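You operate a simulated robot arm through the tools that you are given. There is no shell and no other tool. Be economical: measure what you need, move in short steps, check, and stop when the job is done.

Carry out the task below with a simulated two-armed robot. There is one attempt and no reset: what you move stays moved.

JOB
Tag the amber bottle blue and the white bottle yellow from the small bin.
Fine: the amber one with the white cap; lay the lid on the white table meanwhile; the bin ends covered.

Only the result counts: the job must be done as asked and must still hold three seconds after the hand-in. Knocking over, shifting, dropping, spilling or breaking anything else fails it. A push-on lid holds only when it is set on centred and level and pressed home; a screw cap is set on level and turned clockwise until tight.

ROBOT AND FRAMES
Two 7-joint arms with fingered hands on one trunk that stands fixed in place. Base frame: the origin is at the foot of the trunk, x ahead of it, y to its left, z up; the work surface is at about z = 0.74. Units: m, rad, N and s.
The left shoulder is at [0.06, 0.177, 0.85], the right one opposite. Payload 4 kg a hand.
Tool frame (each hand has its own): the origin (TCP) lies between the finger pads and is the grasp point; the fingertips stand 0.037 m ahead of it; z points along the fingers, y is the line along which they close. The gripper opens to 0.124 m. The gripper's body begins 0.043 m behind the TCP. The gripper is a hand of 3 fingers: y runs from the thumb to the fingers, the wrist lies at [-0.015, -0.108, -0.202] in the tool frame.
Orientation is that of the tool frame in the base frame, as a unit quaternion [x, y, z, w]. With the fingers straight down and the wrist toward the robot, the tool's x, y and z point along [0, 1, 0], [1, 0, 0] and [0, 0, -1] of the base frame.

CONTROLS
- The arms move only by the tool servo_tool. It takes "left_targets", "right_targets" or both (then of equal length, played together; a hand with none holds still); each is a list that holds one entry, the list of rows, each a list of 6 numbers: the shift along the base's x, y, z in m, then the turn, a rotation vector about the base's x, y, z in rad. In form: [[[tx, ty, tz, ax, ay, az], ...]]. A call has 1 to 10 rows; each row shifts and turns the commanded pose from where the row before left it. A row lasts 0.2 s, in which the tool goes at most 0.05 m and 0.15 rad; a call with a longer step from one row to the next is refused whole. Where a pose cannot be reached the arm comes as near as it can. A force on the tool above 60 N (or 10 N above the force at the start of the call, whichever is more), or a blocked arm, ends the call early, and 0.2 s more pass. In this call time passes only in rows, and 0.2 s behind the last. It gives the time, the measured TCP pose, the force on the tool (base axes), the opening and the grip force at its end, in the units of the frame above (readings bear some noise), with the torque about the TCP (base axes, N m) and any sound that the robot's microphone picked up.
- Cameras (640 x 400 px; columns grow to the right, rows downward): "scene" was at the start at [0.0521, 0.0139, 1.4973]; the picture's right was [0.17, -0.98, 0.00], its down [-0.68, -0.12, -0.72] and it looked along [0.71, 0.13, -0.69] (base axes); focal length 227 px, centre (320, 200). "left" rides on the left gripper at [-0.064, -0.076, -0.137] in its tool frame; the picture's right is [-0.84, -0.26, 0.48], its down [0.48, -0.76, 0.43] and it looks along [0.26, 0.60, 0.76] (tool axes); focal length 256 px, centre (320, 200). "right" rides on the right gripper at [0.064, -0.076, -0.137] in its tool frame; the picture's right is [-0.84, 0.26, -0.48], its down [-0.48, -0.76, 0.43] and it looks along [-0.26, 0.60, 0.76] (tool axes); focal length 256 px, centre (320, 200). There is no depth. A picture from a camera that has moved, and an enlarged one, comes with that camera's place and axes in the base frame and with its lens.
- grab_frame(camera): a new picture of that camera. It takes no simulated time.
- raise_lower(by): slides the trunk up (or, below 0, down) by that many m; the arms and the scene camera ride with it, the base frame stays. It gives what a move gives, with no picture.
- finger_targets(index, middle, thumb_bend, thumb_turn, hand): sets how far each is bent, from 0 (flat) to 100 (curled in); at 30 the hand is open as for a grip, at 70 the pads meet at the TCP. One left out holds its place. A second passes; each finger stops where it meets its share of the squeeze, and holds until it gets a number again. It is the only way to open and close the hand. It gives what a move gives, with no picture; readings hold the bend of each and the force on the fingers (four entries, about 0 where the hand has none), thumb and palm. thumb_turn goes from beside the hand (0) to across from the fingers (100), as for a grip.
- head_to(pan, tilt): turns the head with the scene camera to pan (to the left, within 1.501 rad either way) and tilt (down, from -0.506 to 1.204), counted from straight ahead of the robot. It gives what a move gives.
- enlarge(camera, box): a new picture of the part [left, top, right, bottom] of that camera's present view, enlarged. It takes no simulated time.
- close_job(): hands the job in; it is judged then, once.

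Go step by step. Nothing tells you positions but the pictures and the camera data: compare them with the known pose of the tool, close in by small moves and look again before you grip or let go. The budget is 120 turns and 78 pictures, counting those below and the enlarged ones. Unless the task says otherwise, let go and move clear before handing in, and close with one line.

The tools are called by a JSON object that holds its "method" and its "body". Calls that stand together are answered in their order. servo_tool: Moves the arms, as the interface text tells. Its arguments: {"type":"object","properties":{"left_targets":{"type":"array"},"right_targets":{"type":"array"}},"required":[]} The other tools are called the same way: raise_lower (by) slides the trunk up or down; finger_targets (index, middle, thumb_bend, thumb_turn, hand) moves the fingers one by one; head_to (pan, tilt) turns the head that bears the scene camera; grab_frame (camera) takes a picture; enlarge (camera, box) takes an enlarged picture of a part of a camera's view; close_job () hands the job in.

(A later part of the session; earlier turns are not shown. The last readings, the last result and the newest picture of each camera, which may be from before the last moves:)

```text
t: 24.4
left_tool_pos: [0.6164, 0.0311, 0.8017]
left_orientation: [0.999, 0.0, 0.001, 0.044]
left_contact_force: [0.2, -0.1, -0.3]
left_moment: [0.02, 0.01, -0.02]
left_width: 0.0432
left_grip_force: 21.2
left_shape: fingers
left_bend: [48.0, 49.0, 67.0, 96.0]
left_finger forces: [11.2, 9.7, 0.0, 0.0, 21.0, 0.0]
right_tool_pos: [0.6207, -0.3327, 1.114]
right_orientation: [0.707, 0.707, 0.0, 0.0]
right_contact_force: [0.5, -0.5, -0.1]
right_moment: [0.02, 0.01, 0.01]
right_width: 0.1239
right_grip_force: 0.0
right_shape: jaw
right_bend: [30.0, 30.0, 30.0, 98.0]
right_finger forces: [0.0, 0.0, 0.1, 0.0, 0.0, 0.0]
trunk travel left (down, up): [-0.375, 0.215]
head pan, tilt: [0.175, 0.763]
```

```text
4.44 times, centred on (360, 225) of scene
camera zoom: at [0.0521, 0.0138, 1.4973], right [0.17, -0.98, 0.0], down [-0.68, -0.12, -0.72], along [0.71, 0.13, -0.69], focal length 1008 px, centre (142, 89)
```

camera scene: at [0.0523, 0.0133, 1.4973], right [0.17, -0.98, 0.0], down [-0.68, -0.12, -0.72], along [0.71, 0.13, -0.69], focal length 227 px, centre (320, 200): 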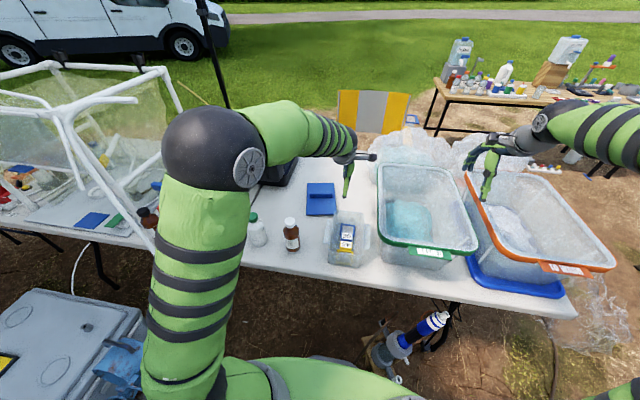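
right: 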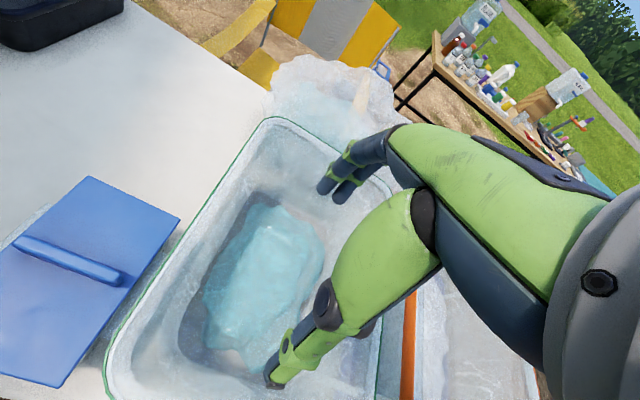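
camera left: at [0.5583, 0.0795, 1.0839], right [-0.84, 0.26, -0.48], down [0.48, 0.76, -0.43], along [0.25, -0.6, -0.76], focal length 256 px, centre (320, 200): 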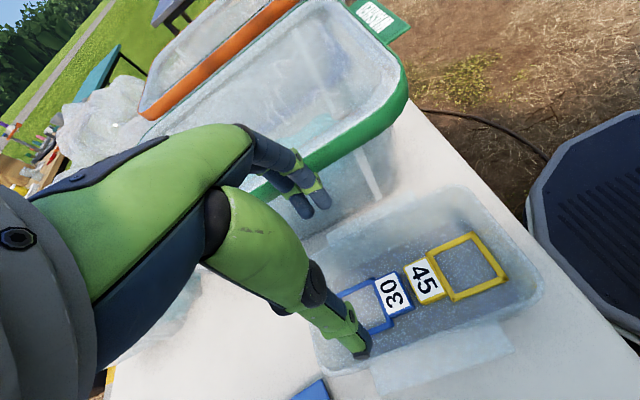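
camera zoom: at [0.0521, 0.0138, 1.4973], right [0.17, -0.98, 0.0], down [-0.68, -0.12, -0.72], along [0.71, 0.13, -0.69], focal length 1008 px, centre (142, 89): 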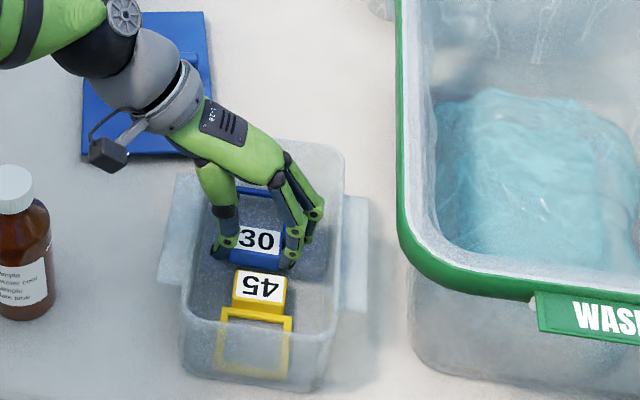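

The blue tag lifts. I'll raise it well clear and check its pose.

{"method": "servo_tool", "body": {"left_targets": [[[0, 0, 0.02, 0, 0, 0], [0, 0, 0.04, 0, 0, 0], [0, 0, 0.045, 0, 0, 0], [0, 0, 0.045, 0, 0, 0], [0, 0, 0.04, 0, 0, 0]]]}}

{"method": "enlarge", "body": {"camera": "left", "box": [160, 100, 560, 400]}}

{"method": "enlarge", "body": {"camera": "scene", "box": [240, 130, 410, 270]}}

```text
t: 25.6
left_tool_pos: [0.6154, 0.03, 0.9917]
left_orientation: [0.999, -0.001, 0.0, 0.045]
left_contact_force: [-0.3, -0.2, -0.3]
left_moment: [0.02, -0.02, 0.01]
left_width: 0.0432
left_grip_force: 21.1
left_shape: fingers
left_bend: [48.0, 49.0, 67.0, 96.0]
left_finger forces: [11.0, 9.7, 0.0, 0.0, 21.0, 0.0]
right_tool_pos: [0.6199, -0.3322, 1.1136]
right_orientation: [0.708, 0.707, 0.001, 0.001]
right_contact_force: [0.2, 0.5, 1.0]
right_moment: [0.0, -0.02, 0.04]
right_width: 0.1235
right_grip_force: 0.1
right_shape: jaw
right_bend: [30.0, 30.0, 30.0, 98.0]
right_finger forces: [0.0, 0.0, 0.0, 0.0, 0.1, 0.1]
trunk travel left (down, up): [-0.375, 0.215]
head pan, tilt: [0.175, 0.763]
```

```text
1.33 times, centred on (360, 250) of left
camera zoom: at [0.5523, 0.1166, 1.1216], right [-0.84, 0.21, -0.5], down [0.48, 0.72, -0.5], along [0.26, -0.66, -0.7], focal length 341 px, centre (267, 133)
```

zoom: 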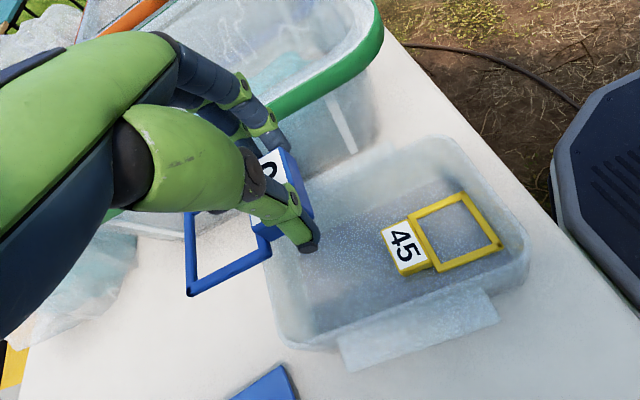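

```text
2.86 times, centred on (325, 200) of scene
camera zoom: at [0.0519, 0.0137, 1.4973], right [0.17, -0.98, 0.0], down [-0.68, -0.12, -0.72], along [0.71, 0.13, -0.69], focal length 648 px, centre (306, 200)
```

zoom: 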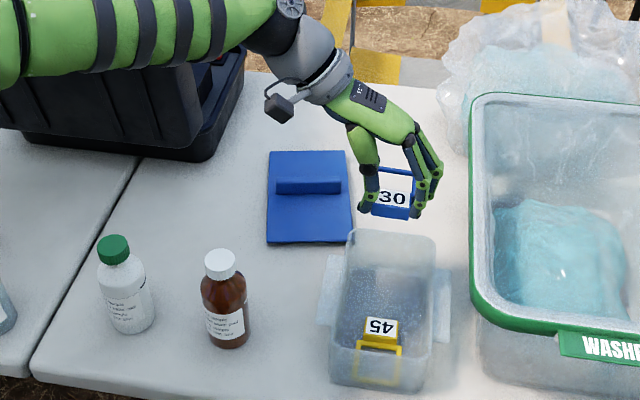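

The tag is rigid and held level, with the loop centre at TCP + (0.050, −0.019, −0.041). The amber cap top triangulates to about (0.550, 0.210, 0.895) with a diameter of about 0.039, so the 0.046 loop fits over it. I'll carry the tag above that bottle.

{"method": "servo_tool", "body": {"left_targets": [[[-0.023, 0.04, 0, 0, 0, 0], [-0.023, 0.04, 0, 0, 0, 0], [-0.023, 0.04, 0, 0, 0, 0], [-0.023, 0.04, 0, 0, 0, 0], [-0.023, 0.0385, 0, 0, 0, 0]]]}}

{"method": "grab_frame", "body": {"camera": "left"}}

{"method": "enlarge", "body": {"camera": "scene", "box": [240, 180, 320, 260]}}

```text
t: 26.8
left_tool_pos: [0.501, 0.2306, 0.9907]
left_orientation: [0.999, 0.0, 0.001, 0.046]
left_contact_force: [-0.4, 0.6, -0.1]
left_moment: [0.0, -0.01, 0.01]
left_width: 0.0428
left_grip_force: 20.6
left_shape: fingers
left_bend: [48.0, 49.0, 67.0, 96.0]
left_finger forces: [10.8, 9.7, 0.0, 0.0, 20.7, 0.0]
right_tool_pos: [0.6205, -0.3319, 1.1144]
right_orientation: [0.708, 0.707, 0.0, 0.0]
right_contact_force: [0.1, -0.1, -0.9]
right_moment: [0.02, 0.0, 0.0]
right_width: 0.1236
right_grip_force: 0.0
right_shape: jaw
right_bend: [30.0, 30.0, 30.0, 98.0]
right_finger forces: [0.0, 0.0, 0.1, 0.1, 0.1, 0.1]
trunk travel left (down, up): [-0.375, 0.215]
head pan, tilt: [0.175, 0.763]
```

```text
44 pictures are left
camera left: at [0.4385, 0.3167, 1.1209], right [-0.84, 0.21, -0.5], down [0.48, 0.72, -0.5], along [0.25, -0.66, -0.7], focal length 256 px, centre (320, 200)
```

left: 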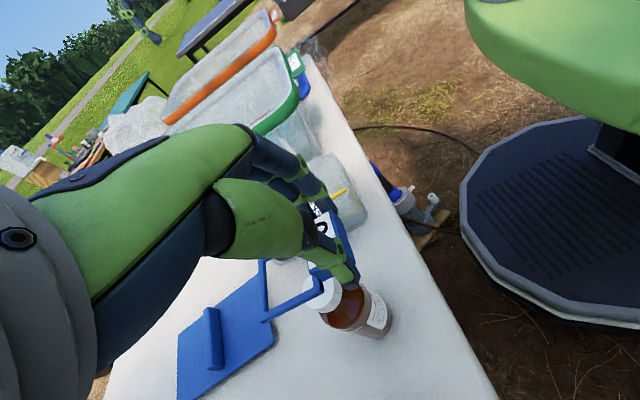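

```text
5.00 times, centred on (280, 220) of scene
camera zoom: at [0.0518, 0.0139, 1.4973], right [0.17, -0.98, 0.0], down [-0.68, -0.12, -0.72], along [0.71, 0.13, -0.69], focal length 1134 px, centre (520, 100)
```

zoom: 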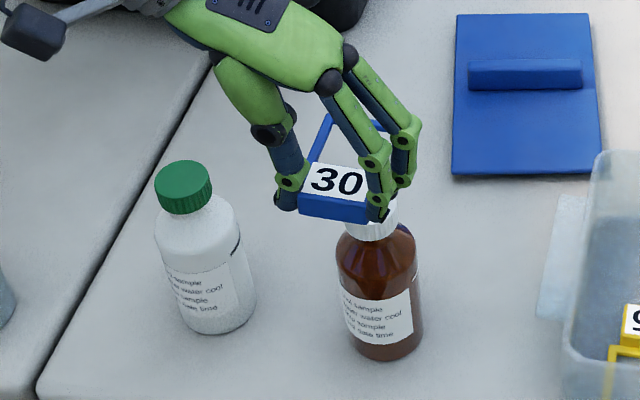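

{"method": "enlarge", "body": {"camera": "left", "box": [240, 220, 420, 360]}}

```text
2.86 times, centred on (330, 290) of left
camera zoom: at [0.4385, 0.3167, 1.1209], right [-0.84, 0.21, -0.5], down [0.48, 0.72, -0.5], along [0.25, -0.66, -0.7], focal length 731 px, centre (291, -57)
```

zoom: 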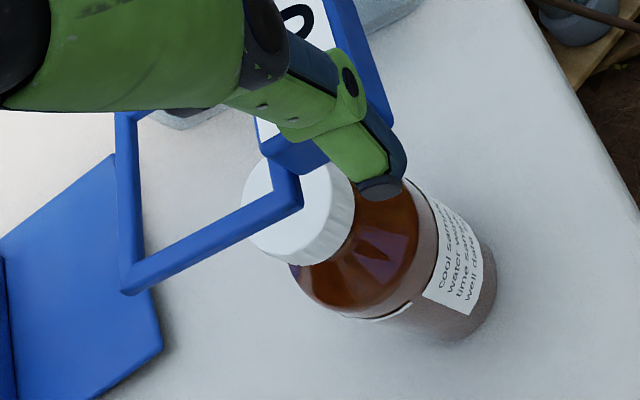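

Loop centre and cap agree within about 2 mm. I'll descend to just above the cap and look again.

{"method": "servo_tool", "body": {"left_targets": [[[-0.001, -0.001, -0.02, 0, 0, 0], [0, 0, -0.02, 0, 0, 0], [0, 0, -0.003, 0, 0, 0]]]}}

{"method": "enlarge", "body": {"camera": "left", "box": [240, 220, 420, 360]}}

{"method": "enlarge", "body": {"camera": "scene", "box": [260, 190, 320, 250]}}

```text
t: 27.6
left_tool_pos: [0.5009, 0.2262, 0.9489]
left_orientation: [0.999, 0.0, 0.0, 0.045]
left_contact_force: [0.3, 0.0, 0.0]
left_moment: [-0.01, 0.02, 0.02]
left_width: 0.0431
left_grip_force: 20.1
left_shape: fingers
left_bend: [48.0, 49.0, 67.0, 96.0]
left_finger forces: [10.7, 9.7, 0.1, 0.1, 20.6, 0.0]
right_tool_pos: [0.6214, -0.3317, 1.1157]
right_orientation: [0.706, 0.708, -0.001, 0.0]
right_contact_force: [0.6, -0.2, -0.2]
right_moment: [0.0, 0.02, -0.01]
right_width: 0.1237
right_grip_force: 0.1
right_shape: jaw
right_bend: [30.0, 30.0, 30.0, 98.0]
right_finger forces: [0.0, 0.1, 0.0, 0.1, 0.0, 0.0]
trunk travel left (down, up): [-0.375, 0.215]
head pan, tilt: [0.175, 0.763]
```

```text
2.86 times, centred on (330, 290) of left
camera zoom: at [0.4371, 0.3151, 1.0781], right [-0.84, 0.21, -0.5], down [0.48, 0.72, -0.5], along [0.26, -0.66, -0.7], focal length 731 px, centre (291, -57)
```

zoom: 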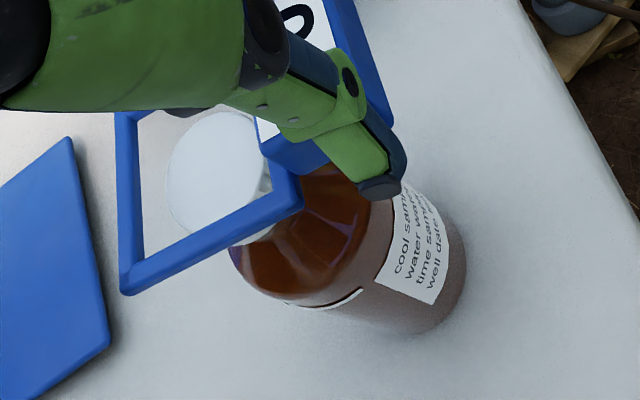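

```text
6.67 times, centred on (290, 220) of scene
camera zoom: at [0.0522, 0.0138, 1.4973], right [0.17, -0.98, 0.0], down [-0.68, -0.12, -0.72], along [0.71, 0.13, -0.69], focal length 1511 px, centre (520, 67)
```

zoom: 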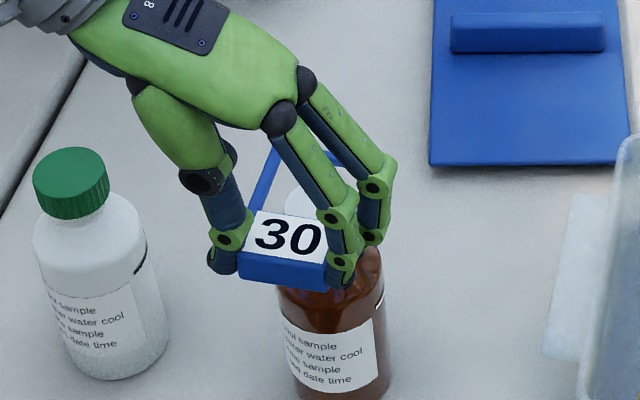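

The cap sits centred under the loop within about 1–2 mm. I'll lower in small steps and monitor the force.

{"method": "servo_tool", "body": {"left_targets": [[[0.001, 0.0005, -0.006, 0, 0, 0], [0, 0, -0.006, 0, 0, 0]]]}}

{"method": "enlarge", "body": {"camera": "left", "box": [240, 220, 420, 360]}}

```text
t: 28.2
left_tool_pos: [0.5015, 0.2277, 0.9363]
left_orientation: [0.999, 0.0, 0.0, 0.045]
left_contact_force: [-0.7, -0.8, 0.2]
left_moment: [0.01, 0.02, 0.01]
left_width: 0.0432
left_grip_force: 20.3
left_shape: fingers
left_bend: [48.0, 49.0, 67.0, 96.0]
left_finger forces: [10.8, 9.6, 0.0, 0.0, 20.6, 0.0]
right_tool_pos: [0.6202, -0.3312, 1.1146]
right_orientation: [0.707, 0.707, -0.001, 0.0]
right_contact_force: [-0.5, 0.0, 0.3]
right_moment: [-0.01, 0.0, 0.04]
right_width: 0.1235
right_grip_force: 0.0
right_shape: jaw
right_bend: [30.0, 30.0, 30.0, 98.0]
right_finger forces: [0.1, 0.0, 0.1, 0.1, 0.1, 0.0]
trunk travel left (down, up): [-0.375, 0.215]
head pan, tilt: [0.175, 0.763]
```

```text
2.86 times, centred on (330, 290) of left
camera zoom: at [0.4379, 0.3153, 1.0661], right [-0.84, 0.21, -0.5], down [0.48, 0.72, -0.5], along [0.26, -0.66, -0.7], focal length 731 px, centre (291, -57)
```

zoom: 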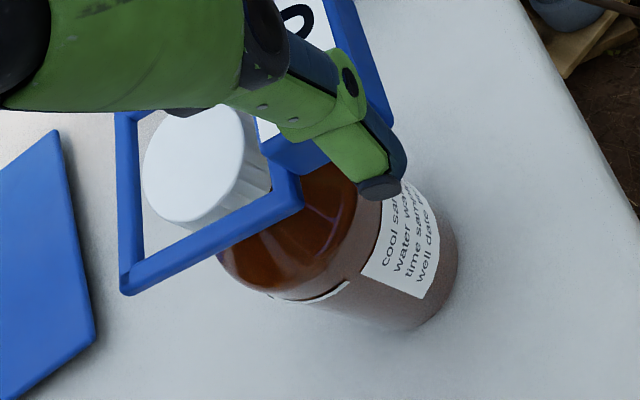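

{"method": "servo_tool", "body": {"left_targets": [[[0.001, 0.0005, -0.005, 0, 0, 0], [0, 0, -0.005, 0, 0, 0]]]}}

{"method": "enlarge", "body": {"camera": "left", "box": [240, 220, 420, 360]}}

```text
t: 28.8
left_tool_pos: [0.5007, 0.2281, 0.9266]
left_orientation: [0.999, 0.0, 0.0, 0.045]
left_contact_force: [0.3, -0.2, -1.1]
left_moment: [0.0, 0.01, 0.0]
left_width: 0.043
left_grip_force: 20.5
left_shape: fingers
left_bend: [48.0, 49.0, 67.0, 96.0]
left_finger forces: [10.8, 9.7, 0.0, 0.0, 20.6, 0.0]
right_tool_pos: [0.62, -0.3319, 1.1156]
right_orientation: [0.706, 0.708, -0.001, 0.0]
right_contact_force: [-0.1, -0.4, -0.1]
right_moment: [0.0, -0.02, 0.02]
right_width: 0.1237
right_grip_force: 0.0
right_shape: jaw
right_bend: [30.0, 30.0, 30.0, 98.0]
right_finger forces: [0.0, 0.1, 0.0, 0.0, 0.0, 0.0]
trunk travel left (down, up): [-0.375, 0.215]
head pan, tilt: [0.175, 0.763]
```

```text
2.86 times, centred on (330, 290) of left
camera zoom: at [0.4388, 0.3158, 1.056], right [-0.84, 0.21, -0.5], down [0.48, 0.72, -0.5], along [0.25, -0.66, -0.7], focal length 731 px, centre (291, -57)
```

zoom: 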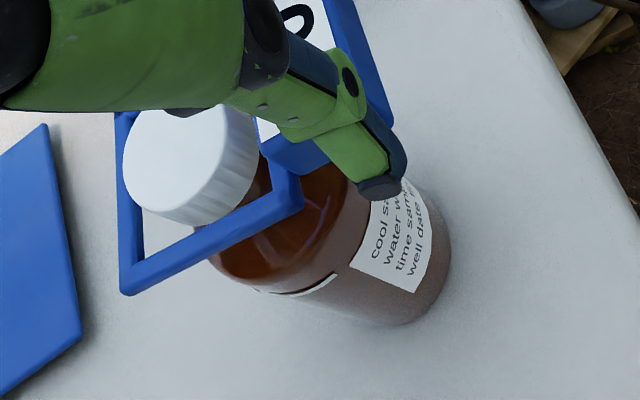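

The cap has passed through the loop without contact. I'll keep lowering toward the shoulder.

{"method": "servo_tool", "body": {"left_targets": [[[0, 0, -0.005, 0, 0, 0], [0, 0, -0.004, 0, 0, 0]]]}}

{"method": "enlarge", "body": {"camera": "left", "box": [240, 220, 420, 360]}}

{"method": "enlarge", "body": {"camera": "scene", "box": [260, 190, 320, 250]}}

```text
t: 29.4
left_tool_pos: [0.5019, 0.2293, 0.9179]
left_orientation: [0.999, 0.001, 0.0, 0.045]
left_contact_force: [0.2, -0.3, -0.5]
left_moment: [-0.02, -0.02, 0.02]
left_width: 0.0431
left_grip_force: 20.6
left_shape: fingers
left_bend: [48.0, 49.0, 67.0, 96.0]
left_finger forces: [10.8, 9.6, 0.0, 0.0, 20.6, 0.0]
right_tool_pos: [0.6209, -0.331, 1.1148]
right_orientation: [0.707, 0.707, 0.001, 0.0]
right_contact_force: [-0.6, 0.2, 0.2]
right_moment: [0.04, 0.04, 0.0]
right_width: 0.1235
right_grip_force: 0.1
right_shape: jaw
right_bend: [30.0, 30.0, 30.0, 98.0]
right_finger forces: [0.0, 0.0, 0.1, 0.0, 0.0, 0.1]
trunk travel left (down, up): [-0.375, 0.215]
head pan, tilt: [0.175, 0.763]
```

```text
2.86 times, centred on (330, 290) of left
camera zoom: at [0.4388, 0.3158, 1.0471], right [-0.84, 0.21, -0.5], down [0.48, 0.72, -0.5], along [0.26, -0.66, -0.7], focal length 731 px, centre (291, -57)
```

zoom: 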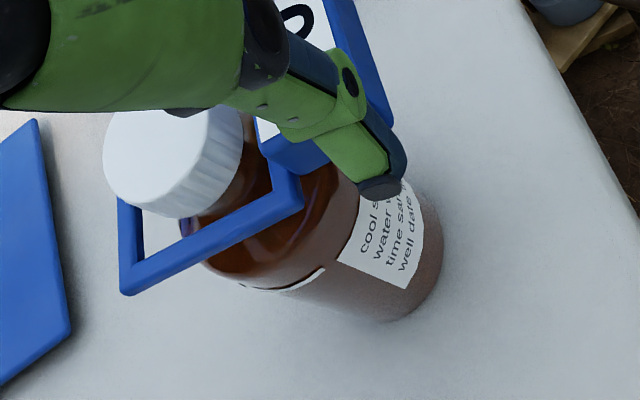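

```text
6.67 times, centred on (290, 220) of scene
camera zoom: at [0.0522, 0.0139, 1.4973], right [0.17, -0.98, 0.0], down [-0.68, -0.12, -0.72], along [0.71, 0.13, -0.69], focal length 1511 px, centre (520, 67)
```

zoom: 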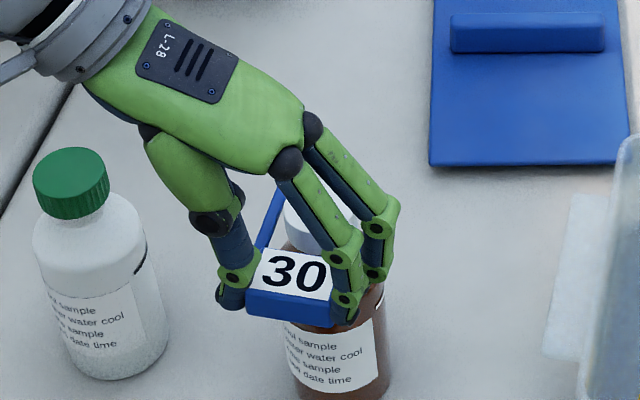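

The loop is below the cap. I'll lower until it just touches the shoulder.

{"method": "servo_tool", "body": {"left_targets": [[[0, 0, -0.004, 0, 0, 0], [0, 0, -0.003, 0, 0, 0]]]}}

{"method": "servo_tool", "body": {"left_targets": [[[0, 0, -0.003, 0, 0, 0], [0, 0, -0.002, 0, 0, 0]]]}}

{"method": "enlarge", "body": {"camera": "left", "box": [240, 220, 420, 360]}}

```text
t: 30.0
left_tool_pos: [0.5017, 0.2282, 0.9099]
left_orientation: [0.999, 0.0, -0.001, 0.045]
left_contact_force: [0.2, -0.3, -0.3]
left_moment: [0.01, 0.01, -0.01]
left_width: 0.0429
left_grip_force: 20.4
left_shape: fingers
left_bend: [48.0, 49.0, 67.0, 96.0]
left_finger forces: [10.8, 9.5, 0.1, 0.0, 20.6, 0.0]
right_tool_pos: [0.6206, -0.3315, 1.1139]
right_orientation: [0.707, 0.707, 0.0, 0.0]
right_contact_force: [0.6, -0.5, 0.2]
right_moment: [-0.02, -0.02, 0.02]
right_width: 0.1236
right_grip_force: 0.1
right_shape: jaw
right_bend: [30.0, 30.0, 30.0, 98.0]
right_finger forces: [0.0, 0.0, 0.1, 0.0, 0.0, 0.1]
trunk travel left (down, up): [-0.375, 0.215]
head pan, tilt: [0.175, 0.763]
```

```text
t: 30.6
left_tool_pos: [0.5017, 0.2279, 0.9049]
left_orientation: [0.999, -0.001, 0.0, 0.045]
left_contact_force: [-0.3, 0.3, -0.4]
left_moment: [-0.01, 0.01, 0.0]
left_width: 0.0434
left_grip_force: 20.1
left_shape: fingers
left_bend: [48.0, 49.0, 67.0, 96.0]
left_finger forces: [10.8, 9.6, 0.1, 0.0, 20.6, 0.0]
right_tool_pos: [0.6218, -0.3312, 1.1137]
right_orientation: [0.706, 0.708, 0.0, 0.0]
right_contact_force: [1.0, 0.1, -0.5]
right_moment: [-0.01, 0.03, -0.01]
right_width: 0.1236
right_grip_force: 0.2
right_shape: jaw
right_bend: [30.0, 30.0, 30.0, 98.0]
right_finger forces: [0.1, 0.0, 0.0, 0.1, 0.1, 0.1]
trunk travel left (down, up): [-0.375, 0.215]
head pan, tilt: [0.175, 0.763]
```

```text
2.86 times, centred on (330, 290) of left
camera zoom: at [0.4384, 0.3155, 1.0351], right [-0.84, 0.21, -0.5], down [0.48, 0.72, -0.5], along [0.25, -0.66, -0.7], focal length 731 px, centre (291, -57)
```

zoom: 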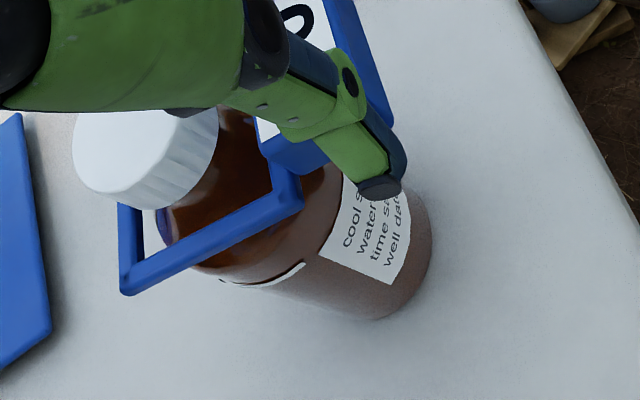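

{"method": "servo_tool", "body": {"left_targets": [[[0, 0, -0.003, 0, 0, 0], [0, 0, -0.002, 0, 0, 0]]]}}

{"method": "servo_tool", "body": {"left_targets": [[[0, 0, -0.002, 0, 0, 0], [0, 0, -0.002, 0, 0, 0]]]}}

{"method": "enlarge", "body": {"camera": "left", "box": [240, 220, 420, 360]}}

```text
t: 31.2
left_tool_pos: [0.5018, 0.2294, 0.8998]
left_orientation: [0.999, 0.0, 0.0, 0.046]
left_contact_force: [0.5, 0.9, 0.4]
left_moment: [0.01, -0.02, -0.02]
left_width: 0.0429
left_grip_force: 20.5
left_shape: fingers
left_bend: [48.0, 49.0, 67.0, 96.0]
left_finger forces: [10.8, 9.8, 0.0, 0.1, 20.7, 0.0]
right_tool_pos: [0.6201, -0.3312, 1.1131]
right_orientation: [0.707, 0.707, 0.001, 0.0]
right_contact_force: [0.1, -0.3, -0.9]
right_moment: [0.0, 0.02, 0.02]
right_width: 0.1235
right_grip_force: 0.1
right_shape: jaw
right_bend: [30.0, 30.0, 30.0, 98.0]
right_finger forces: [0.1, 0.0, 0.0, 0.0, 0.1, 0.0]
trunk travel left (down, up): [-0.375, 0.215]
head pan, tilt: [0.175, 0.763]
```

```text
t: 31.8
left_tool_pos: [0.5007, 0.2291, 0.8965]
left_orientation: [0.999, 0.0, -0.001, 0.045]
left_contact_force: [-0.5, -1.2, 0.3]
left_moment: [-0.05, -0.07, 0.01]
left_width: 0.043
left_grip_force: 20.5
left_shape: fingers
left_bend: [48.0, 49.0, 67.0, 96.0]
left_finger forces: [10.9, 9.8, 0.0, 0.1, 20.8, 0.0]
right_tool_pos: [0.6211, -0.3321, 1.1134]
right_orientation: [0.707, 0.707, 0.0, -0.001]
right_contact_force: [0.2, 0.5, 0.8]
right_moment: [0.02, 0.02, -0.03]
right_width: 0.1234
right_grip_force: 0.0
right_shape: jaw
right_bend: [30.0, 30.0, 30.0, 98.0]
right_finger forces: [0.0, 0.0, 0.1, 0.0, 0.0, 0.1]
trunk travel left (down, up): [-0.375, 0.215]
head pan, tilt: [0.175, 0.763]
```

```text
2.86 times, centred on (330, 290) of left
camera zoom: at [0.4384, 0.3157, 1.0264], right [-0.84, 0.21, -0.5], down [0.48, 0.72, -0.5], along [0.26, -0.66, -0.7], focal length 731 px, centre (291, -57)
```

zoom: 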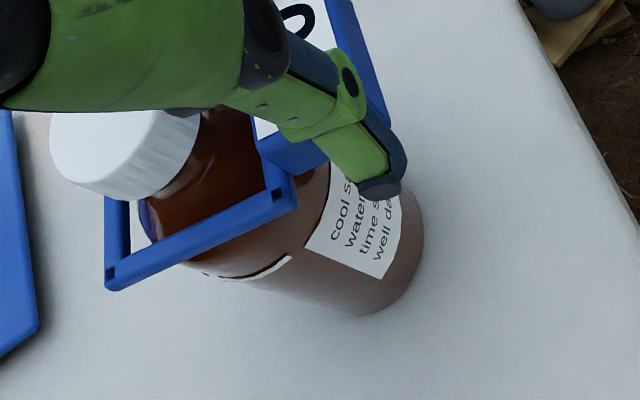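

The loop now rests on the shoulder and has pivoted slightly. I'll release by opening gently.

{"method": "finger_targets", "body": {"hand": "left", "index": 40, "middle": 40, "thumb_bend": 58}}

{"method": "enlarge", "body": {"camera": "left", "box": [240, 220, 420, 360]}}

{"method": "enlarge", "body": {"camera": "scene", "box": [260, 190, 320, 250]}}

```text
t: 32.8
left_tool_pos: [0.5016, 0.2284, 0.8961]
left_orientation: [0.999, 0.0, 0.0, 0.045]
left_contact_force: [-0.6, -0.9, 0.6]
left_moment: [-0.02, 0.02, 0.01]
left_width: 0.0672
left_grip_force: 0.0
left_shape: fingers
left_bend: [40.0, 40.0, 57.0, 97.0]
left_finger forces: [0.1, 0.1, 0.0, 0.0, 0.0, 0.0]
right_tool_pos: [0.621, -0.3307, 1.1153]
right_orientation: [0.707, 0.707, -0.001, 0.0]
right_contact_force: [-0.3, -0.2, 1.0]
right_moment: [0.04, -0.01, -0.01]
right_width: 0.1234
right_grip_force: 0.1
right_shape: jaw
right_bend: [30.0, 30.0, 30.0, 98.0]
right_finger forces: [0.1, 0.0, 0.0, 0.0, 0.0, 0.0]
trunk travel left (down, up): [-0.375, 0.215]
head pan, tilt: [0.175, 0.763]
```

```text
2.86 times, centred on (330, 290) of left
camera zoom: at [0.4383, 0.3158, 1.0263], right [-0.84, 0.21, -0.5], down [0.48, 0.72, -0.5], along [0.26, -0.66, -0.7], focal length 731 px, centre (291, -57)
```

zoom: 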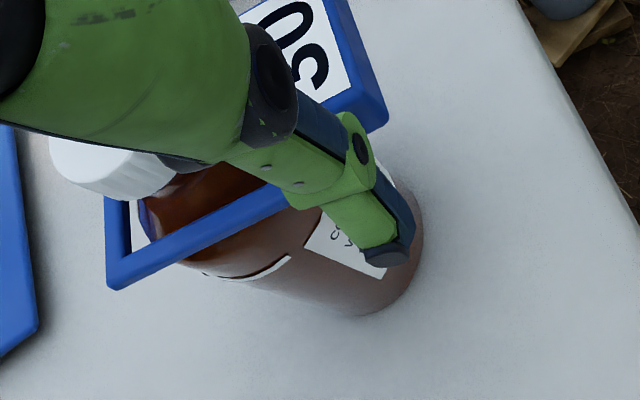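

```text
6.67 times, centred on (290, 220) of scene
camera zoom: at [0.0521, 0.0138, 1.4973], right [0.17, -0.98, 0.0], down [-0.68, -0.12, -0.72], along [0.71, 0.13, -0.69], focal length 1511 px, centre (520, 67)
```

zoom: 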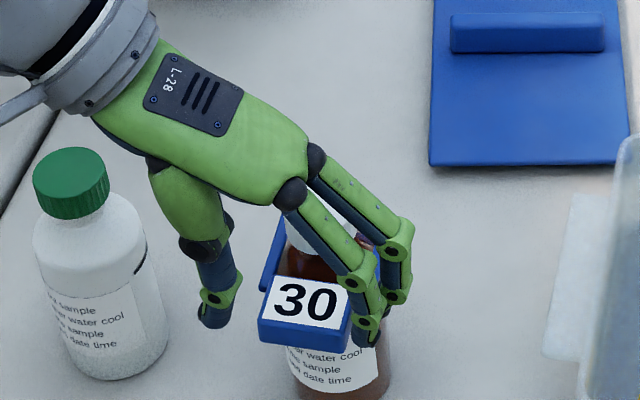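

The tag hangs on the shoulder. I'll open the fingers more so they clear the block and then rise straight up.

{"method": "finger_targets", "body": {"hand": "left", "index": 34, "middle": 34}}

{"method": "servo_tool", "body": {"left_targets": [[[-0.003, 0, 0.01, 0, 0, 0], [-0.003, 0, 0.02, 0, 0, 0], [0, 0, 0.03, 0, 0, 0], [0, 0, 0.04, 0, 0, 0], [0, 0, 0.02, 0, 0, 0]]]}}

{"method": "enlarge", "body": {"camera": "scene", "box": [240, 180, 320, 260]}}

{"method": "grab_frame", "body": {"camera": "left"}}

```text
t: 33.8
left_tool_pos: [0.5015, 0.2289, 0.8965]
left_orientation: [0.999, 0.0, 0.001, 0.046]
left_contact_force: [-0.3, 0.0, -0.2]
left_moment: [0.03, 0.0, -0.01]
left_width: 0.076
left_grip_force: 0.0
left_shape: fingers
left_bend: [34.0, 34.0, 57.0, 97.0]
left_finger forces: [0.1, 0.0, 0.0, 0.0, 0.1, 0.1]
right_tool_pos: [0.6204, -0.3303, 1.1139]
right_orientation: [0.707, 0.707, 0.0, -0.001]
right_contact_force: [-0.3, 0.0, -0.3]
right_moment: [-0.02, 0.0, -0.02]
right_width: 0.1236
right_grip_force: 0.0
right_shape: jaw
right_bend: [30.0, 30.0, 30.0, 98.0]
right_finger forces: [0.1, 0.1, 0.0, 0.1, 0.0, 0.0]
trunk travel left (down, up): [-0.375, 0.215]
head pan, tilt: [0.175, 0.763]
```

```text
t: 35.0
left_tool_pos: [0.4948, 0.2285, 1.0165]
left_orientation: [0.999, 0.001, 0.0, 0.046]
left_contact_force: [0.2, -0.1, -0.5]
left_moment: [0.0, -0.02, 0.01]
left_width: 0.0763
left_grip_force: 0.0
left_shape: fingers
left_bend: [34.0, 34.0, 57.0, 98.0]
left_finger forces: [0.0, 0.0, 0.0, 0.0, 0.0, 0.0]
right_tool_pos: [0.6209, -0.332, 1.1155]
right_orientation: [0.707, 0.707, 0.0, 0.0]
right_contact_force: [0.2, 0.2, 1.0]
right_moment: [-0.03, 0.0, 0.01]
right_width: 0.1234
right_grip_force: 0.0
right_shape: jaw
right_bend: [30.0, 30.0, 30.0, 98.0]
right_finger forces: [0.1, 0.0, 0.0, 0.1, 0.1, 0.1]
trunk travel left (down, up): [-0.375, 0.215]
head pan, tilt: [0.175, 0.763]
```

```text
5.00 times, centred on (280, 220) of scene
camera zoom: at [0.0519, 0.0137, 1.4973], right [0.17, -0.98, 0.0], down [-0.68, -0.12, -0.72], along [0.71, 0.13, -0.69], focal length 1134 px, centre (520, 100)
```

zoom: 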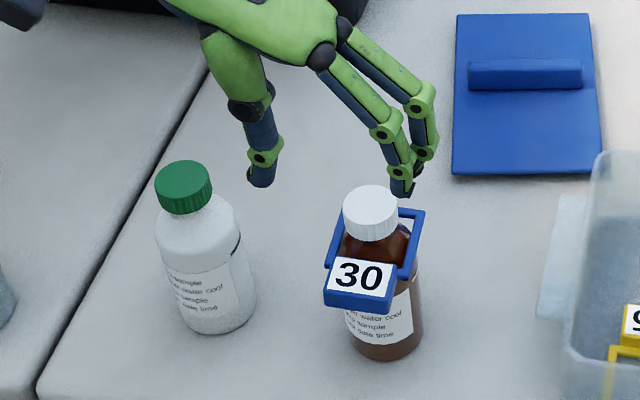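

```text
30 pictures are left
camera left: at [0.4319, 0.3155, 1.1463], right [-0.84, 0.21, -0.5], down [0.48, 0.72, -0.5], along [0.26, -0.66, -0.7], focal length 256 px, centre (320, 200)
```

left: 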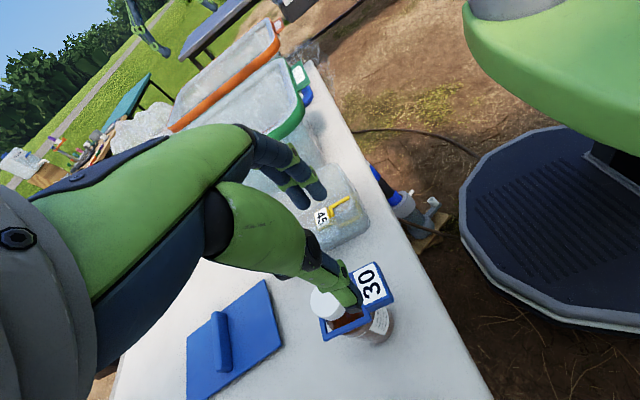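

Blue is hung properly on the amber bottle. Next I'll preset the fingers and fly back over the yellow block (TCP about 0.582, 0.030).

{"method": "finger_targets", "body": {"hand": "left", "index": 40, "middle": 40, "thumb_bend": 61}}

{"method": "servo_tool", "body": {"left_targets": [[[0.0174, -0.0397, 0, 0, 0, 0], [0.0174, -0.0397, 0, 0, 0, 0], [0.0174, -0.0397, 0, 0, 0, 0], [0.0174, -0.0397, 0, 0, 0, 0], [0.0174, -0.0397, 0, 0, 0, 0], [0, 0, -0.04, 0, 0, 0], [0, 0, -0.04, 0, 0, 0], [0, 0, -0.035, 0, 0, 0]]]}}

{"method": "enlarge", "body": {"camera": "left", "box": [160, 100, 560, 400]}}

{"method": "enlarge", "body": {"camera": "scene", "box": [310, 180, 410, 270]}}

```text
t: 36.0
left_tool_pos: [0.4949, 0.2281, 1.0161]
left_orientation: [0.999, -0.001, 0.0, 0.045]
left_contact_force: [-0.5, 0.1, -0.3]
left_moment: [-0.02, 0.0, -0.04]
left_width: 0.0613
left_grip_force: 0.0
left_shape: fingers
left_bend: [40.0, 40.0, 61.0, 98.0]
left_finger forces: [0.0, 0.0, 0.1, 0.1, 0.0, 0.1]
right_tool_pos: [0.6206, -0.331, 1.1155]
right_orientation: [0.707, 0.707, 0.001, 0.0]
right_contact_force: [0.3, -0.4, -0.3]
right_moment: [0.0, 0.02, -0.03]
right_width: 0.1236
right_grip_force: 0.1
right_shape: jaw
right_bend: [30.0, 30.0, 30.0, 98.0]
right_finger forces: [0.0, 0.1, 0.1, 0.0, 0.0, 0.0]
trunk travel left (down, up): [-0.375, 0.215]
head pan, tilt: [0.175, 0.763]
```

```text
t: 37.8
left_tool_pos: [0.5831, 0.0303, 0.9027]
left_orientation: [0.999, 0.0, 0.0, 0.045]
left_contact_force: [0.5, 0.4, -0.2]
left_moment: [0.03, 0.0, 0.01]
left_width: 0.0612
left_grip_force: 0.1
left_shape: fingers
left_bend: [40.0, 40.0, 61.0, 98.0]
left_finger forces: [0.0, 0.0, 0.0, 0.0, 0.1, 0.1]
right_tool_pos: [0.6205, -0.3315, 1.1129]
right_orientation: [0.707, 0.707, 0.0, 0.0]
right_contact_force: [-0.4, -0.1, -0.2]
right_moment: [0.01, 0.03, -0.02]
right_width: 0.1233
right_grip_force: 0.1
right_shape: jaw
right_bend: [30.0, 30.0, 30.0, 98.0]
right_finger forces: [0.1, 0.1, 0.0, 0.0, 0.0, 0.0]
trunk travel left (down, up): [-0.375, 0.215]
head pan, tilt: [0.175, 0.763]
```

```text
1.33 times, centred on (360, 250) of left
camera zoom: at [0.5205, 0.1169, 1.0313], right [-0.84, 0.21, -0.5], down [0.48, 0.72, -0.5], along [0.26, -0.66, -0.7], focal length 341 px, centre (267, 133)
```

zoom: 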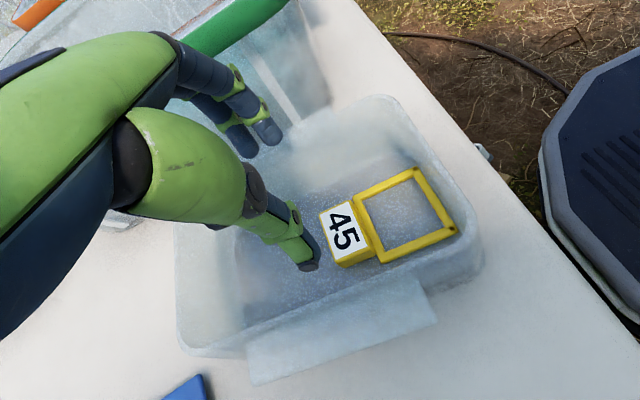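

```text
4.44 times, centred on (360, 225) of scene
camera zoom: at [0.0525, 0.0138, 1.4974], right [0.17, -0.98, 0.0], down [-0.68, -0.12, -0.72], along [0.71, 0.13, -0.69], focal length 1008 px, centre (142, 89)
```

zoom: 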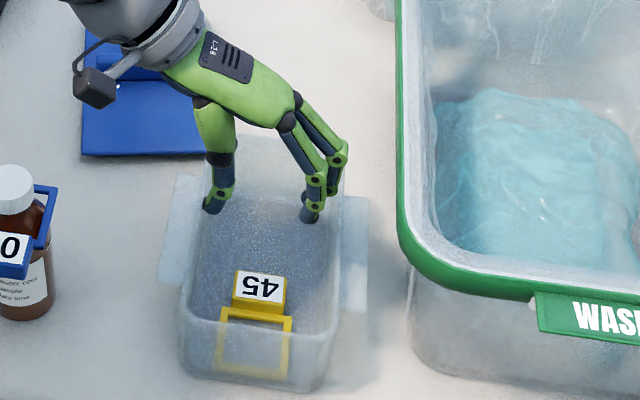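

The yellow block is where I expected, at x 0.565–0.595. I'll descend beside it.

{"method": "servo_tool", "body": {"left_targets": [[[0, 0, -0.03, 0, 0, 0], [0, 0, -0.03, 0, 0, 0], [0, 0, -0.025, 0, 0, 0], [0, 0, -0.015, 0, 0, 0], [0, 0, -0.01, 0, 0, 0], [0, 0, -0.003, 0, 0, 0]]]}}

{"method": "enlarge", "body": {"camera": "left", "box": [200, 140, 480, 350]}}

{"method": "enlarge", "body": {"camera": "scene", "box": [310, 180, 410, 270]}}

```text
t: 39.2
left_tool_pos: [0.5833, 0.03, 0.7869]
left_orientation: [0.999, 0.0, 0.0, 0.046]
left_contact_force: [0.8, 0.2, 0.4]
left_moment: [0.01, 0.02, -0.01]
left_width: 0.0612
left_grip_force: 0.1
left_shape: fingers
left_bend: [40.0, 40.0, 61.0, 98.0]
left_finger forces: [0.1, 0.0, 0.0, 0.0, 0.7, 0.0]
right_tool_pos: [0.6198, -0.3313, 1.1141]
right_orientation: [0.707, 0.707, 0.001, 0.0]
right_contact_force: [-0.3, -0.2, -0.1]
right_moment: [0.02, -0.02, 0.03]
right_width: 0.1237
right_grip_force: 0.0
right_shape: jaw
right_bend: [30.0, 30.0, 30.0, 98.0]
right_finger forces: [0.1, 0.0, 0.1, 0.0, 0.0, 0.0]
trunk travel left (down, up): [-0.375, 0.215]
head pan, tilt: [0.175, 0.763]
```

```text
1.90 times, centred on (340, 245) of left
camera zoom: at [0.5195, 0.117, 0.918], right [-0.84, 0.21, -0.5], down [0.48, 0.72, -0.5], along [0.26, -0.66, -0.7], focal length 488 px, centre (282, 114)
```

zoom: 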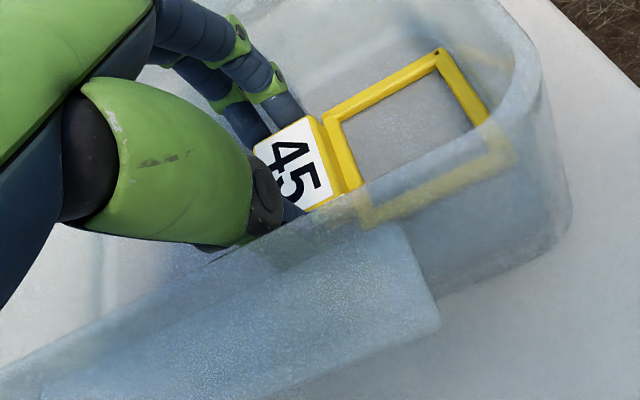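

```text
4.44 times, centred on (360, 225) of scene
camera zoom: at [0.0521, 0.0138, 1.4974], right [0.17, -0.98, 0.0], down [-0.68, -0.12, -0.72], along [0.71, 0.13, -0.69], focal length 1008 px, centre (142, 89)
```

zoom: 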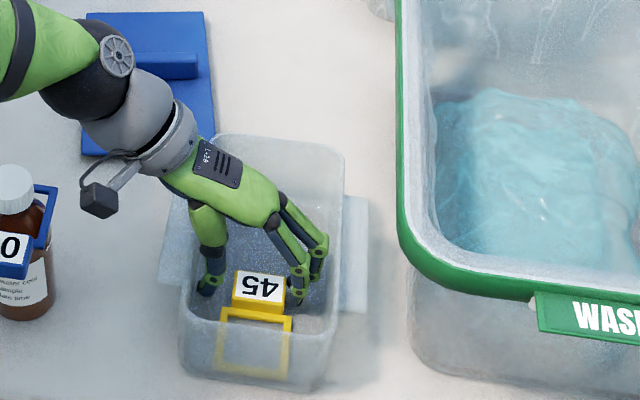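

The middle finger only half overlaps the block, so I'll shift 5 mm toward the robot and then close.

{"method": "servo_tool", "body": {"left_targets": [[[-0.005, 0, 0.001, 0, 0, 0]]]}}

{"method": "finger_targets", "body": {"hand": "left", "index": 46, "middle": 46, "thumb_bend": 67}}

{"method": "finger_targets", "body": {"hand": "left", "index": 56, "middle": 56, "thumb_bend": 76}}

{"method": "servo_tool", "body": {"left_targets": [[[0, 0, 0.005, 0, 0, 0], [0, 0, 0.01, 0, 0, 0]]]}}

{"method": "enlarge", "body": {"camera": "scene", "box": [310, 180, 410, 270]}}

```text
t: 39.6
left_tool_pos: [0.5781, 0.0298, 0.7894]
left_orientation: [0.999, 0.0, 0.0, 0.045]
left_contact_force: [-0.3, 0.5, 0.0]
left_moment: [-0.05, 0.0, 0.02]
left_width: 0.0612
left_grip_force: 0.0
left_shape: fingers
left_bend: [40.0, 40.0, 61.0, 98.0]
left_finger forces: [0.1, 0.0, 0.0, 0.0, 0.1, 0.0]
right_tool_pos: [0.6208, -0.3313, 1.1138]
right_orientation: [0.707, 0.707, 0.0, -0.001]
right_contact_force: [0.7, -0.4, 0.3]
right_moment: [0.0, 0.0, -0.02]
right_width: 0.1235
right_grip_force: 0.0
right_shape: jaw
right_bend: [30.0, 30.0, 30.0, 98.0]
right_finger forces: [0.0, 0.0, 0.0, 0.0, 0.0, 0.0]
trunk travel left (down, up): [-0.375, 0.215]
head pan, tilt: [0.175, 0.763]
```

```text
t: 40.6
left_tool_pos: [0.5769, 0.0296, 0.7891]
left_orientation: [0.999, -0.001, -0.001, 0.045]
left_contact_force: [-0.7, 0.2, -0.4]
left_moment: [-0.01, -0.02, 0.0]
left_width: 0.047
left_grip_force: 1.6
left_shape: fingers
left_bend: [45.0, 45.0, 67.0, 98.0]
left_finger forces: [1.4, 0.7, 0.1, 0.0, 1.8, 0.0]
right_tool_pos: [0.6205, -0.3317, 1.1144]
right_orientation: [0.707, 0.707, -0.001, 0.001]
right_contact_force: [0.1, 0.4, -0.2]
right_moment: [0.01, 0.02, 0.04]
right_width: 0.1238
right_grip_force: 0.2
right_shape: jaw
right_bend: [30.0, 30.0, 30.0, 98.0]
right_finger forces: [0.0, 0.0, 0.0, 0.1, 0.0, 0.0]
trunk travel left (down, up): [-0.375, 0.215]
head pan, tilt: [0.175, 0.763]
```

```text
t: 41.6
left_tool_pos: [0.5784, 0.0287, 0.7898]
left_orientation: [0.999, 0.0, 0.0, 0.046]
left_contact_force: [3.9, -0.9, 6.9]
left_moment: [-0.4, -0.05, 0.01]
left_width: 0.0431
left_grip_force: 20.3
left_shape: fingers
left_bend: [48.0, 49.0, 67.0, 97.0]
left_finger forces: [11.1, 9.7, 0.1, 0.0, 19.1, 0.0]
right_tool_pos: [0.6206, -0.332, 1.1157]
right_orientation: [0.707, 0.707, 0.0, 0.0]
right_contact_force: [-0.4, 0.2, -0.5]
right_moment: [-0.03, 0.01, -0.03]
right_width: 0.1238
right_grip_force: 0.1
right_shape: jaw
right_bend: [30.0, 30.0, 30.0, 98.0]
right_finger forces: [0.1, 0.1, 0.0, 0.0, 0.0, 0.0]
trunk travel left (down, up): [-0.375, 0.215]
head pan, tilt: [0.175, 0.763]
```

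```text
t: 42.2
left_tool_pos: [0.5772, 0.031, 0.8023]
left_orientation: [0.999, 0.001, 0.0, 0.045]
left_contact_force: [0.3, 0.3, -0.1]
left_moment: [-0.02, -0.04, -0.01]
left_width: 0.0431
left_grip_force: 20.5
left_shape: fingers
left_bend: [48.0, 49.0, 67.0, 96.0]
left_finger forces: [11.2, 9.0, 0.0, 0.0, 20.0, 0.1]
right_tool_pos: [0.6203, -0.331, 1.1134]
right_orientation: [0.707, 0.707, 0.001, 0.001]
right_contact_force: [-0.4, 0.3, -0.1]
right_moment: [0.01, -0.04, -0.02]
right_width: 0.1237
right_grip_force: 0.0
right_shape: jaw
right_bend: [30.0, 30.0, 30.0, 98.0]
right_finger forces: [0.1, 0.0, 0.0, 0.0, 0.0, 0.0]
trunk travel left (down, up): [-0.375, 0.215]
head pan, tilt: [0.175, 0.763]
```

```text
4.44 times, centred on (360, 225) of scene
camera zoom: at [0.0522, 0.0138, 1.4973], right [0.17, -0.98, 0.0], down [-0.68, -0.12, -0.72], along [0.71, 0.13, -0.69], focal length 1008 px, centre (142, 89)
```

zoom: 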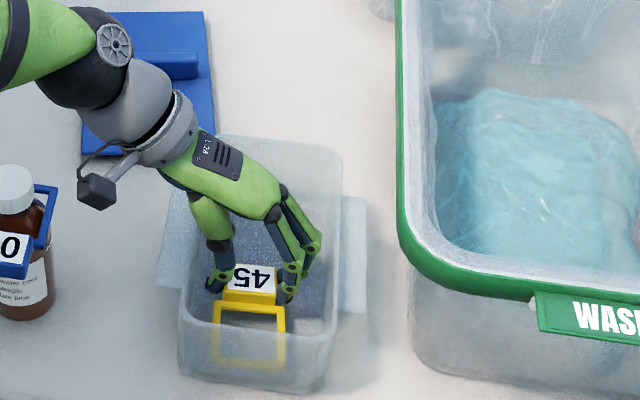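

The yellow tag is held, so I'll lift it clear and check its pose.

{"method": "servo_tool", "body": {"left_targets": [[[0.001, 0, 0.02, 0, 0, 0], [0.001, 0, 0.04, 0, 0, 0], [0, 0, 0.045, 0, 0, 0], [0, 0, 0.045, 0, 0, 0], [0, 0, 0.04, 0, 0, 0]]]}}

{"method": "enlarge", "body": {"camera": "left", "box": [200, 140, 480, 350]}}

{"method": "enlarge", "body": {"camera": "scene", "box": [220, 160, 400, 280]}}

```text
t: 43.4
left_tool_pos: [0.5784, 0.0291, 0.9951]
left_orientation: [0.999, 0.0, -0.001, 0.045]
left_contact_force: [-0.4, 0.4, 0.4]
left_moment: [0.01, 0.02, -0.01]
left_width: 0.0431
left_grip_force: 20.0
left_shape: fingers
left_bend: [48.0, 49.0, 67.0, 96.0]
left_finger forces: [11.3, 8.8, 0.0, 0.0, 20.0, 0.0]
right_tool_pos: [0.6207, -0.3328, 1.114]
right_orientation: [0.707, 0.707, 0.0, 0.0]
right_contact_force: [0.0, -1.0, -0.2]
right_moment: [-0.02, 0.04, 0.03]
right_width: 0.1238
right_grip_force: 0.0
right_shape: jaw
right_bend: [30.0, 30.0, 30.0, 98.0]
right_finger forces: [0.0, 0.0, 0.0, 0.0, 0.0, 0.1]
trunk travel left (down, up): [-0.375, 0.215]
head pan, tilt: [0.175, 0.763]
```

```text
1.90 times, centred on (340, 245) of left
camera zoom: at [0.5166, 0.1164, 1.1256], right [-0.84, 0.21, -0.5], down [0.48, 0.72, -0.5], along [0.25, -0.66, -0.7], focal length 488 px, centre (282, 114)
```

zoom: 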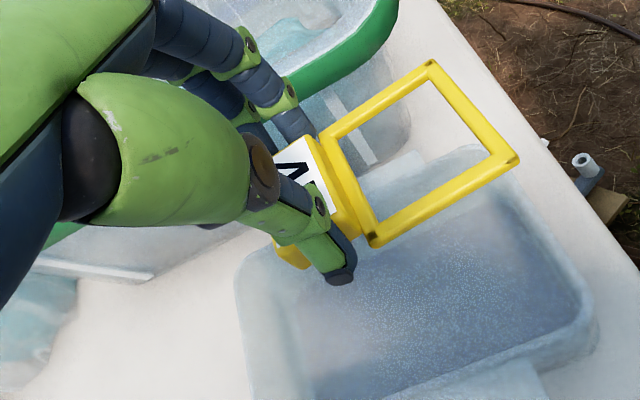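

```text
3.33 times, centred on (310, 220) of scene
camera zoom: at [0.0519, 0.0137, 1.4973], right [0.17, -0.98, 0.0], down [-0.68, -0.12, -0.72], along [0.71, 0.13, -0.69], focal length 756 px, centre (353, 133)
```

zoom: 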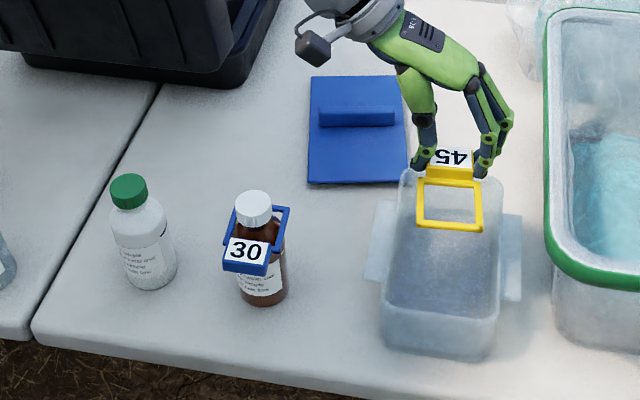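

The yellow tag is level, with its loop centre at TCP + (−0.045, −0.025). The white bottle's cap centre is near (0.554, 0.349). I'll carry the tag above it.

{"method": "servo_tool", "body": {"left_targets": [[[0.0026, 0.0431, 0, 0, 0, 0], [0.0026, 0.0431, 0, 0, 0, 0], [0.0026, 0.0431, 0, 0, 0, 0], [0.0026, 0.0431, 0, 0, 0, 0], [0.0026, 0.0431, 0, 0, 0, 0], [0.0026, 0.0431, 0, 0, 0, 0], [0.0026, 0.0431, 0, 0, 0, 0], [0.0026, 0.0431, 0, 0, 0, 0], [0, 0, -0.03, 0, 0, 0]]]}}

{"method": "enlarge", "body": {"camera": "left", "box": [280, 140, 500, 320]}}

{"method": "enlarge", "body": {"camera": "scene", "box": [225, 190, 295, 250]}}

```text
t: 45.4
left_tool_pos: [0.6001, 0.3753, 0.9659]
left_orientation: [0.999, 0.0, 0.0, 0.045]
left_contact_force: [0.7, 0.4, -0.8]
left_moment: [-0.02, -0.01, 0.02]
left_width: 0.043
left_grip_force: 20.4
left_shape: fingers
left_bend: [48.0, 50.0, 67.0, 96.0]
left_finger forces: [11.2, 8.9, 0.0, 0.0, 20.0, 0.0]
right_tool_pos: [0.6209, -0.331, 1.115]
right_orientation: [0.707, 0.707, 0.001, 0.0]
right_contact_force: [1.3, 0.2, -0.1]
right_moment: [0.0, -0.01, 0.01]
right_width: 0.1237
right_grip_force: 0.0
right_shape: jaw
right_bend: [30.0, 30.0, 30.0, 98.0]
right_finger forces: [0.0, 0.0, 0.0, 0.0, 0.0, 0.0]
trunk travel left (down, up): [-0.375, 0.215]
head pan, tilt: [0.175, 0.763]
```

```text
2.22 times, centred on (390, 230) of left
camera zoom: at [0.5373, 0.4624, 1.0943], right [-0.84, 0.21, -0.5], down [0.48, 0.72, -0.5], along [0.26, -0.66, -0.7], focal length 569 px, centre (164, 133)
```

zoom: 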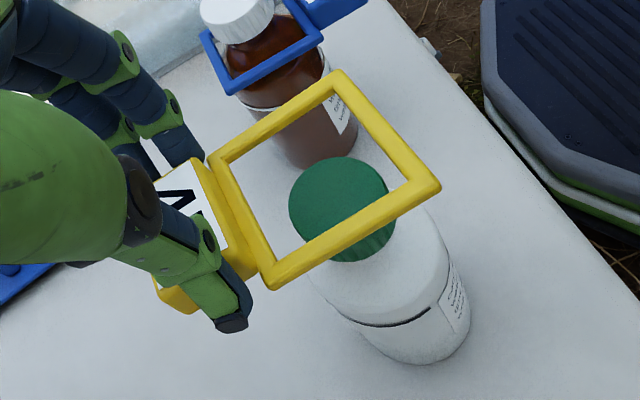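

```text
6.67 times, centred on (260, 220) of scene
camera zoom: at [0.0523, 0.014, 1.4974], right [0.17, -0.98, 0.0], down [-0.68, -0.12, -0.72], along [0.71, 0.13, -0.69], focal length 1511 px, centre (720, 67)
```

zoom: 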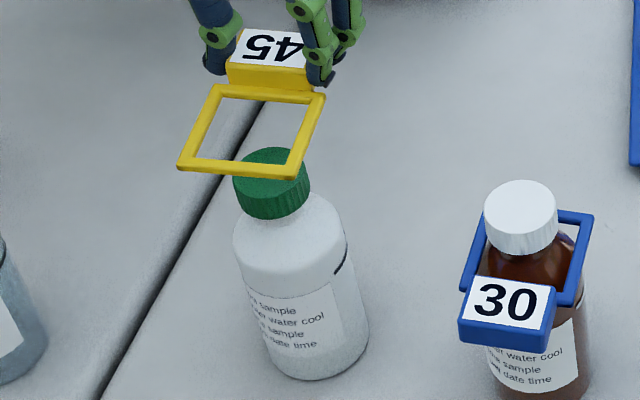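

The loop is within 2 mm of the cap centre. I'll correct and lower it to just above the cap.

{"method": "servo_tool", "body": {"left_targets": [[[-0.002, -0.0005, -0.012, 0, 0, 0], [0, 0, -0.01, 0, 0, 0]]]}}

{"method": "enlarge", "body": {"camera": "left", "box": [280, 140, 500, 320]}}

```text
t: 46.0
left_tool_pos: [0.5987, 0.3748, 0.9437]
left_orientation: [0.999, 0.0, 0.0, 0.046]
left_contact_force: [0.7, 0.6, -1.1]
left_moment: [-0.01, 0.01, -0.01]
left_width: 0.0427
left_grip_force: 20.0
left_shape: fingers
left_bend: [48.0, 50.0, 67.0, 96.0]
left_finger forces: [11.2, 8.8, 0.1, 0.0, 19.9, 0.0]
right_tool_pos: [0.6202, -0.3315, 1.1131]
right_orientation: [0.707, 0.707, 0.001, 0.001]
right_contact_force: [-0.2, -0.6, 0.0]
right_moment: [-0.02, -0.02, 0.01]
right_width: 0.1235
right_grip_force: 0.0
right_shape: jaw
right_bend: [30.0, 30.0, 30.0, 98.0]
right_finger forces: [0.0, 0.1, 0.0, 0.0, 0.0, 0.0]
trunk travel left (down, up): [-0.375, 0.215]
head pan, tilt: [0.175, 0.763]
```

```text
2.22 times, centred on (390, 230) of left
camera zoom: at [0.5353, 0.4616, 1.0716], right [-0.84, 0.21, -0.5], down [0.48, 0.72, -0.5], along [0.26, -0.66, -0.7], focal length 569 px, centre (164, 133)
```

zoom: 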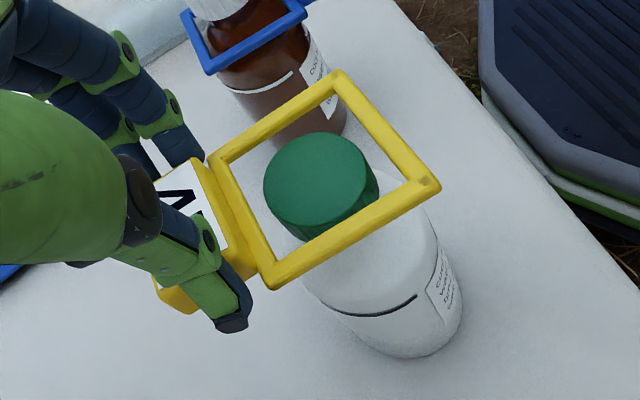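

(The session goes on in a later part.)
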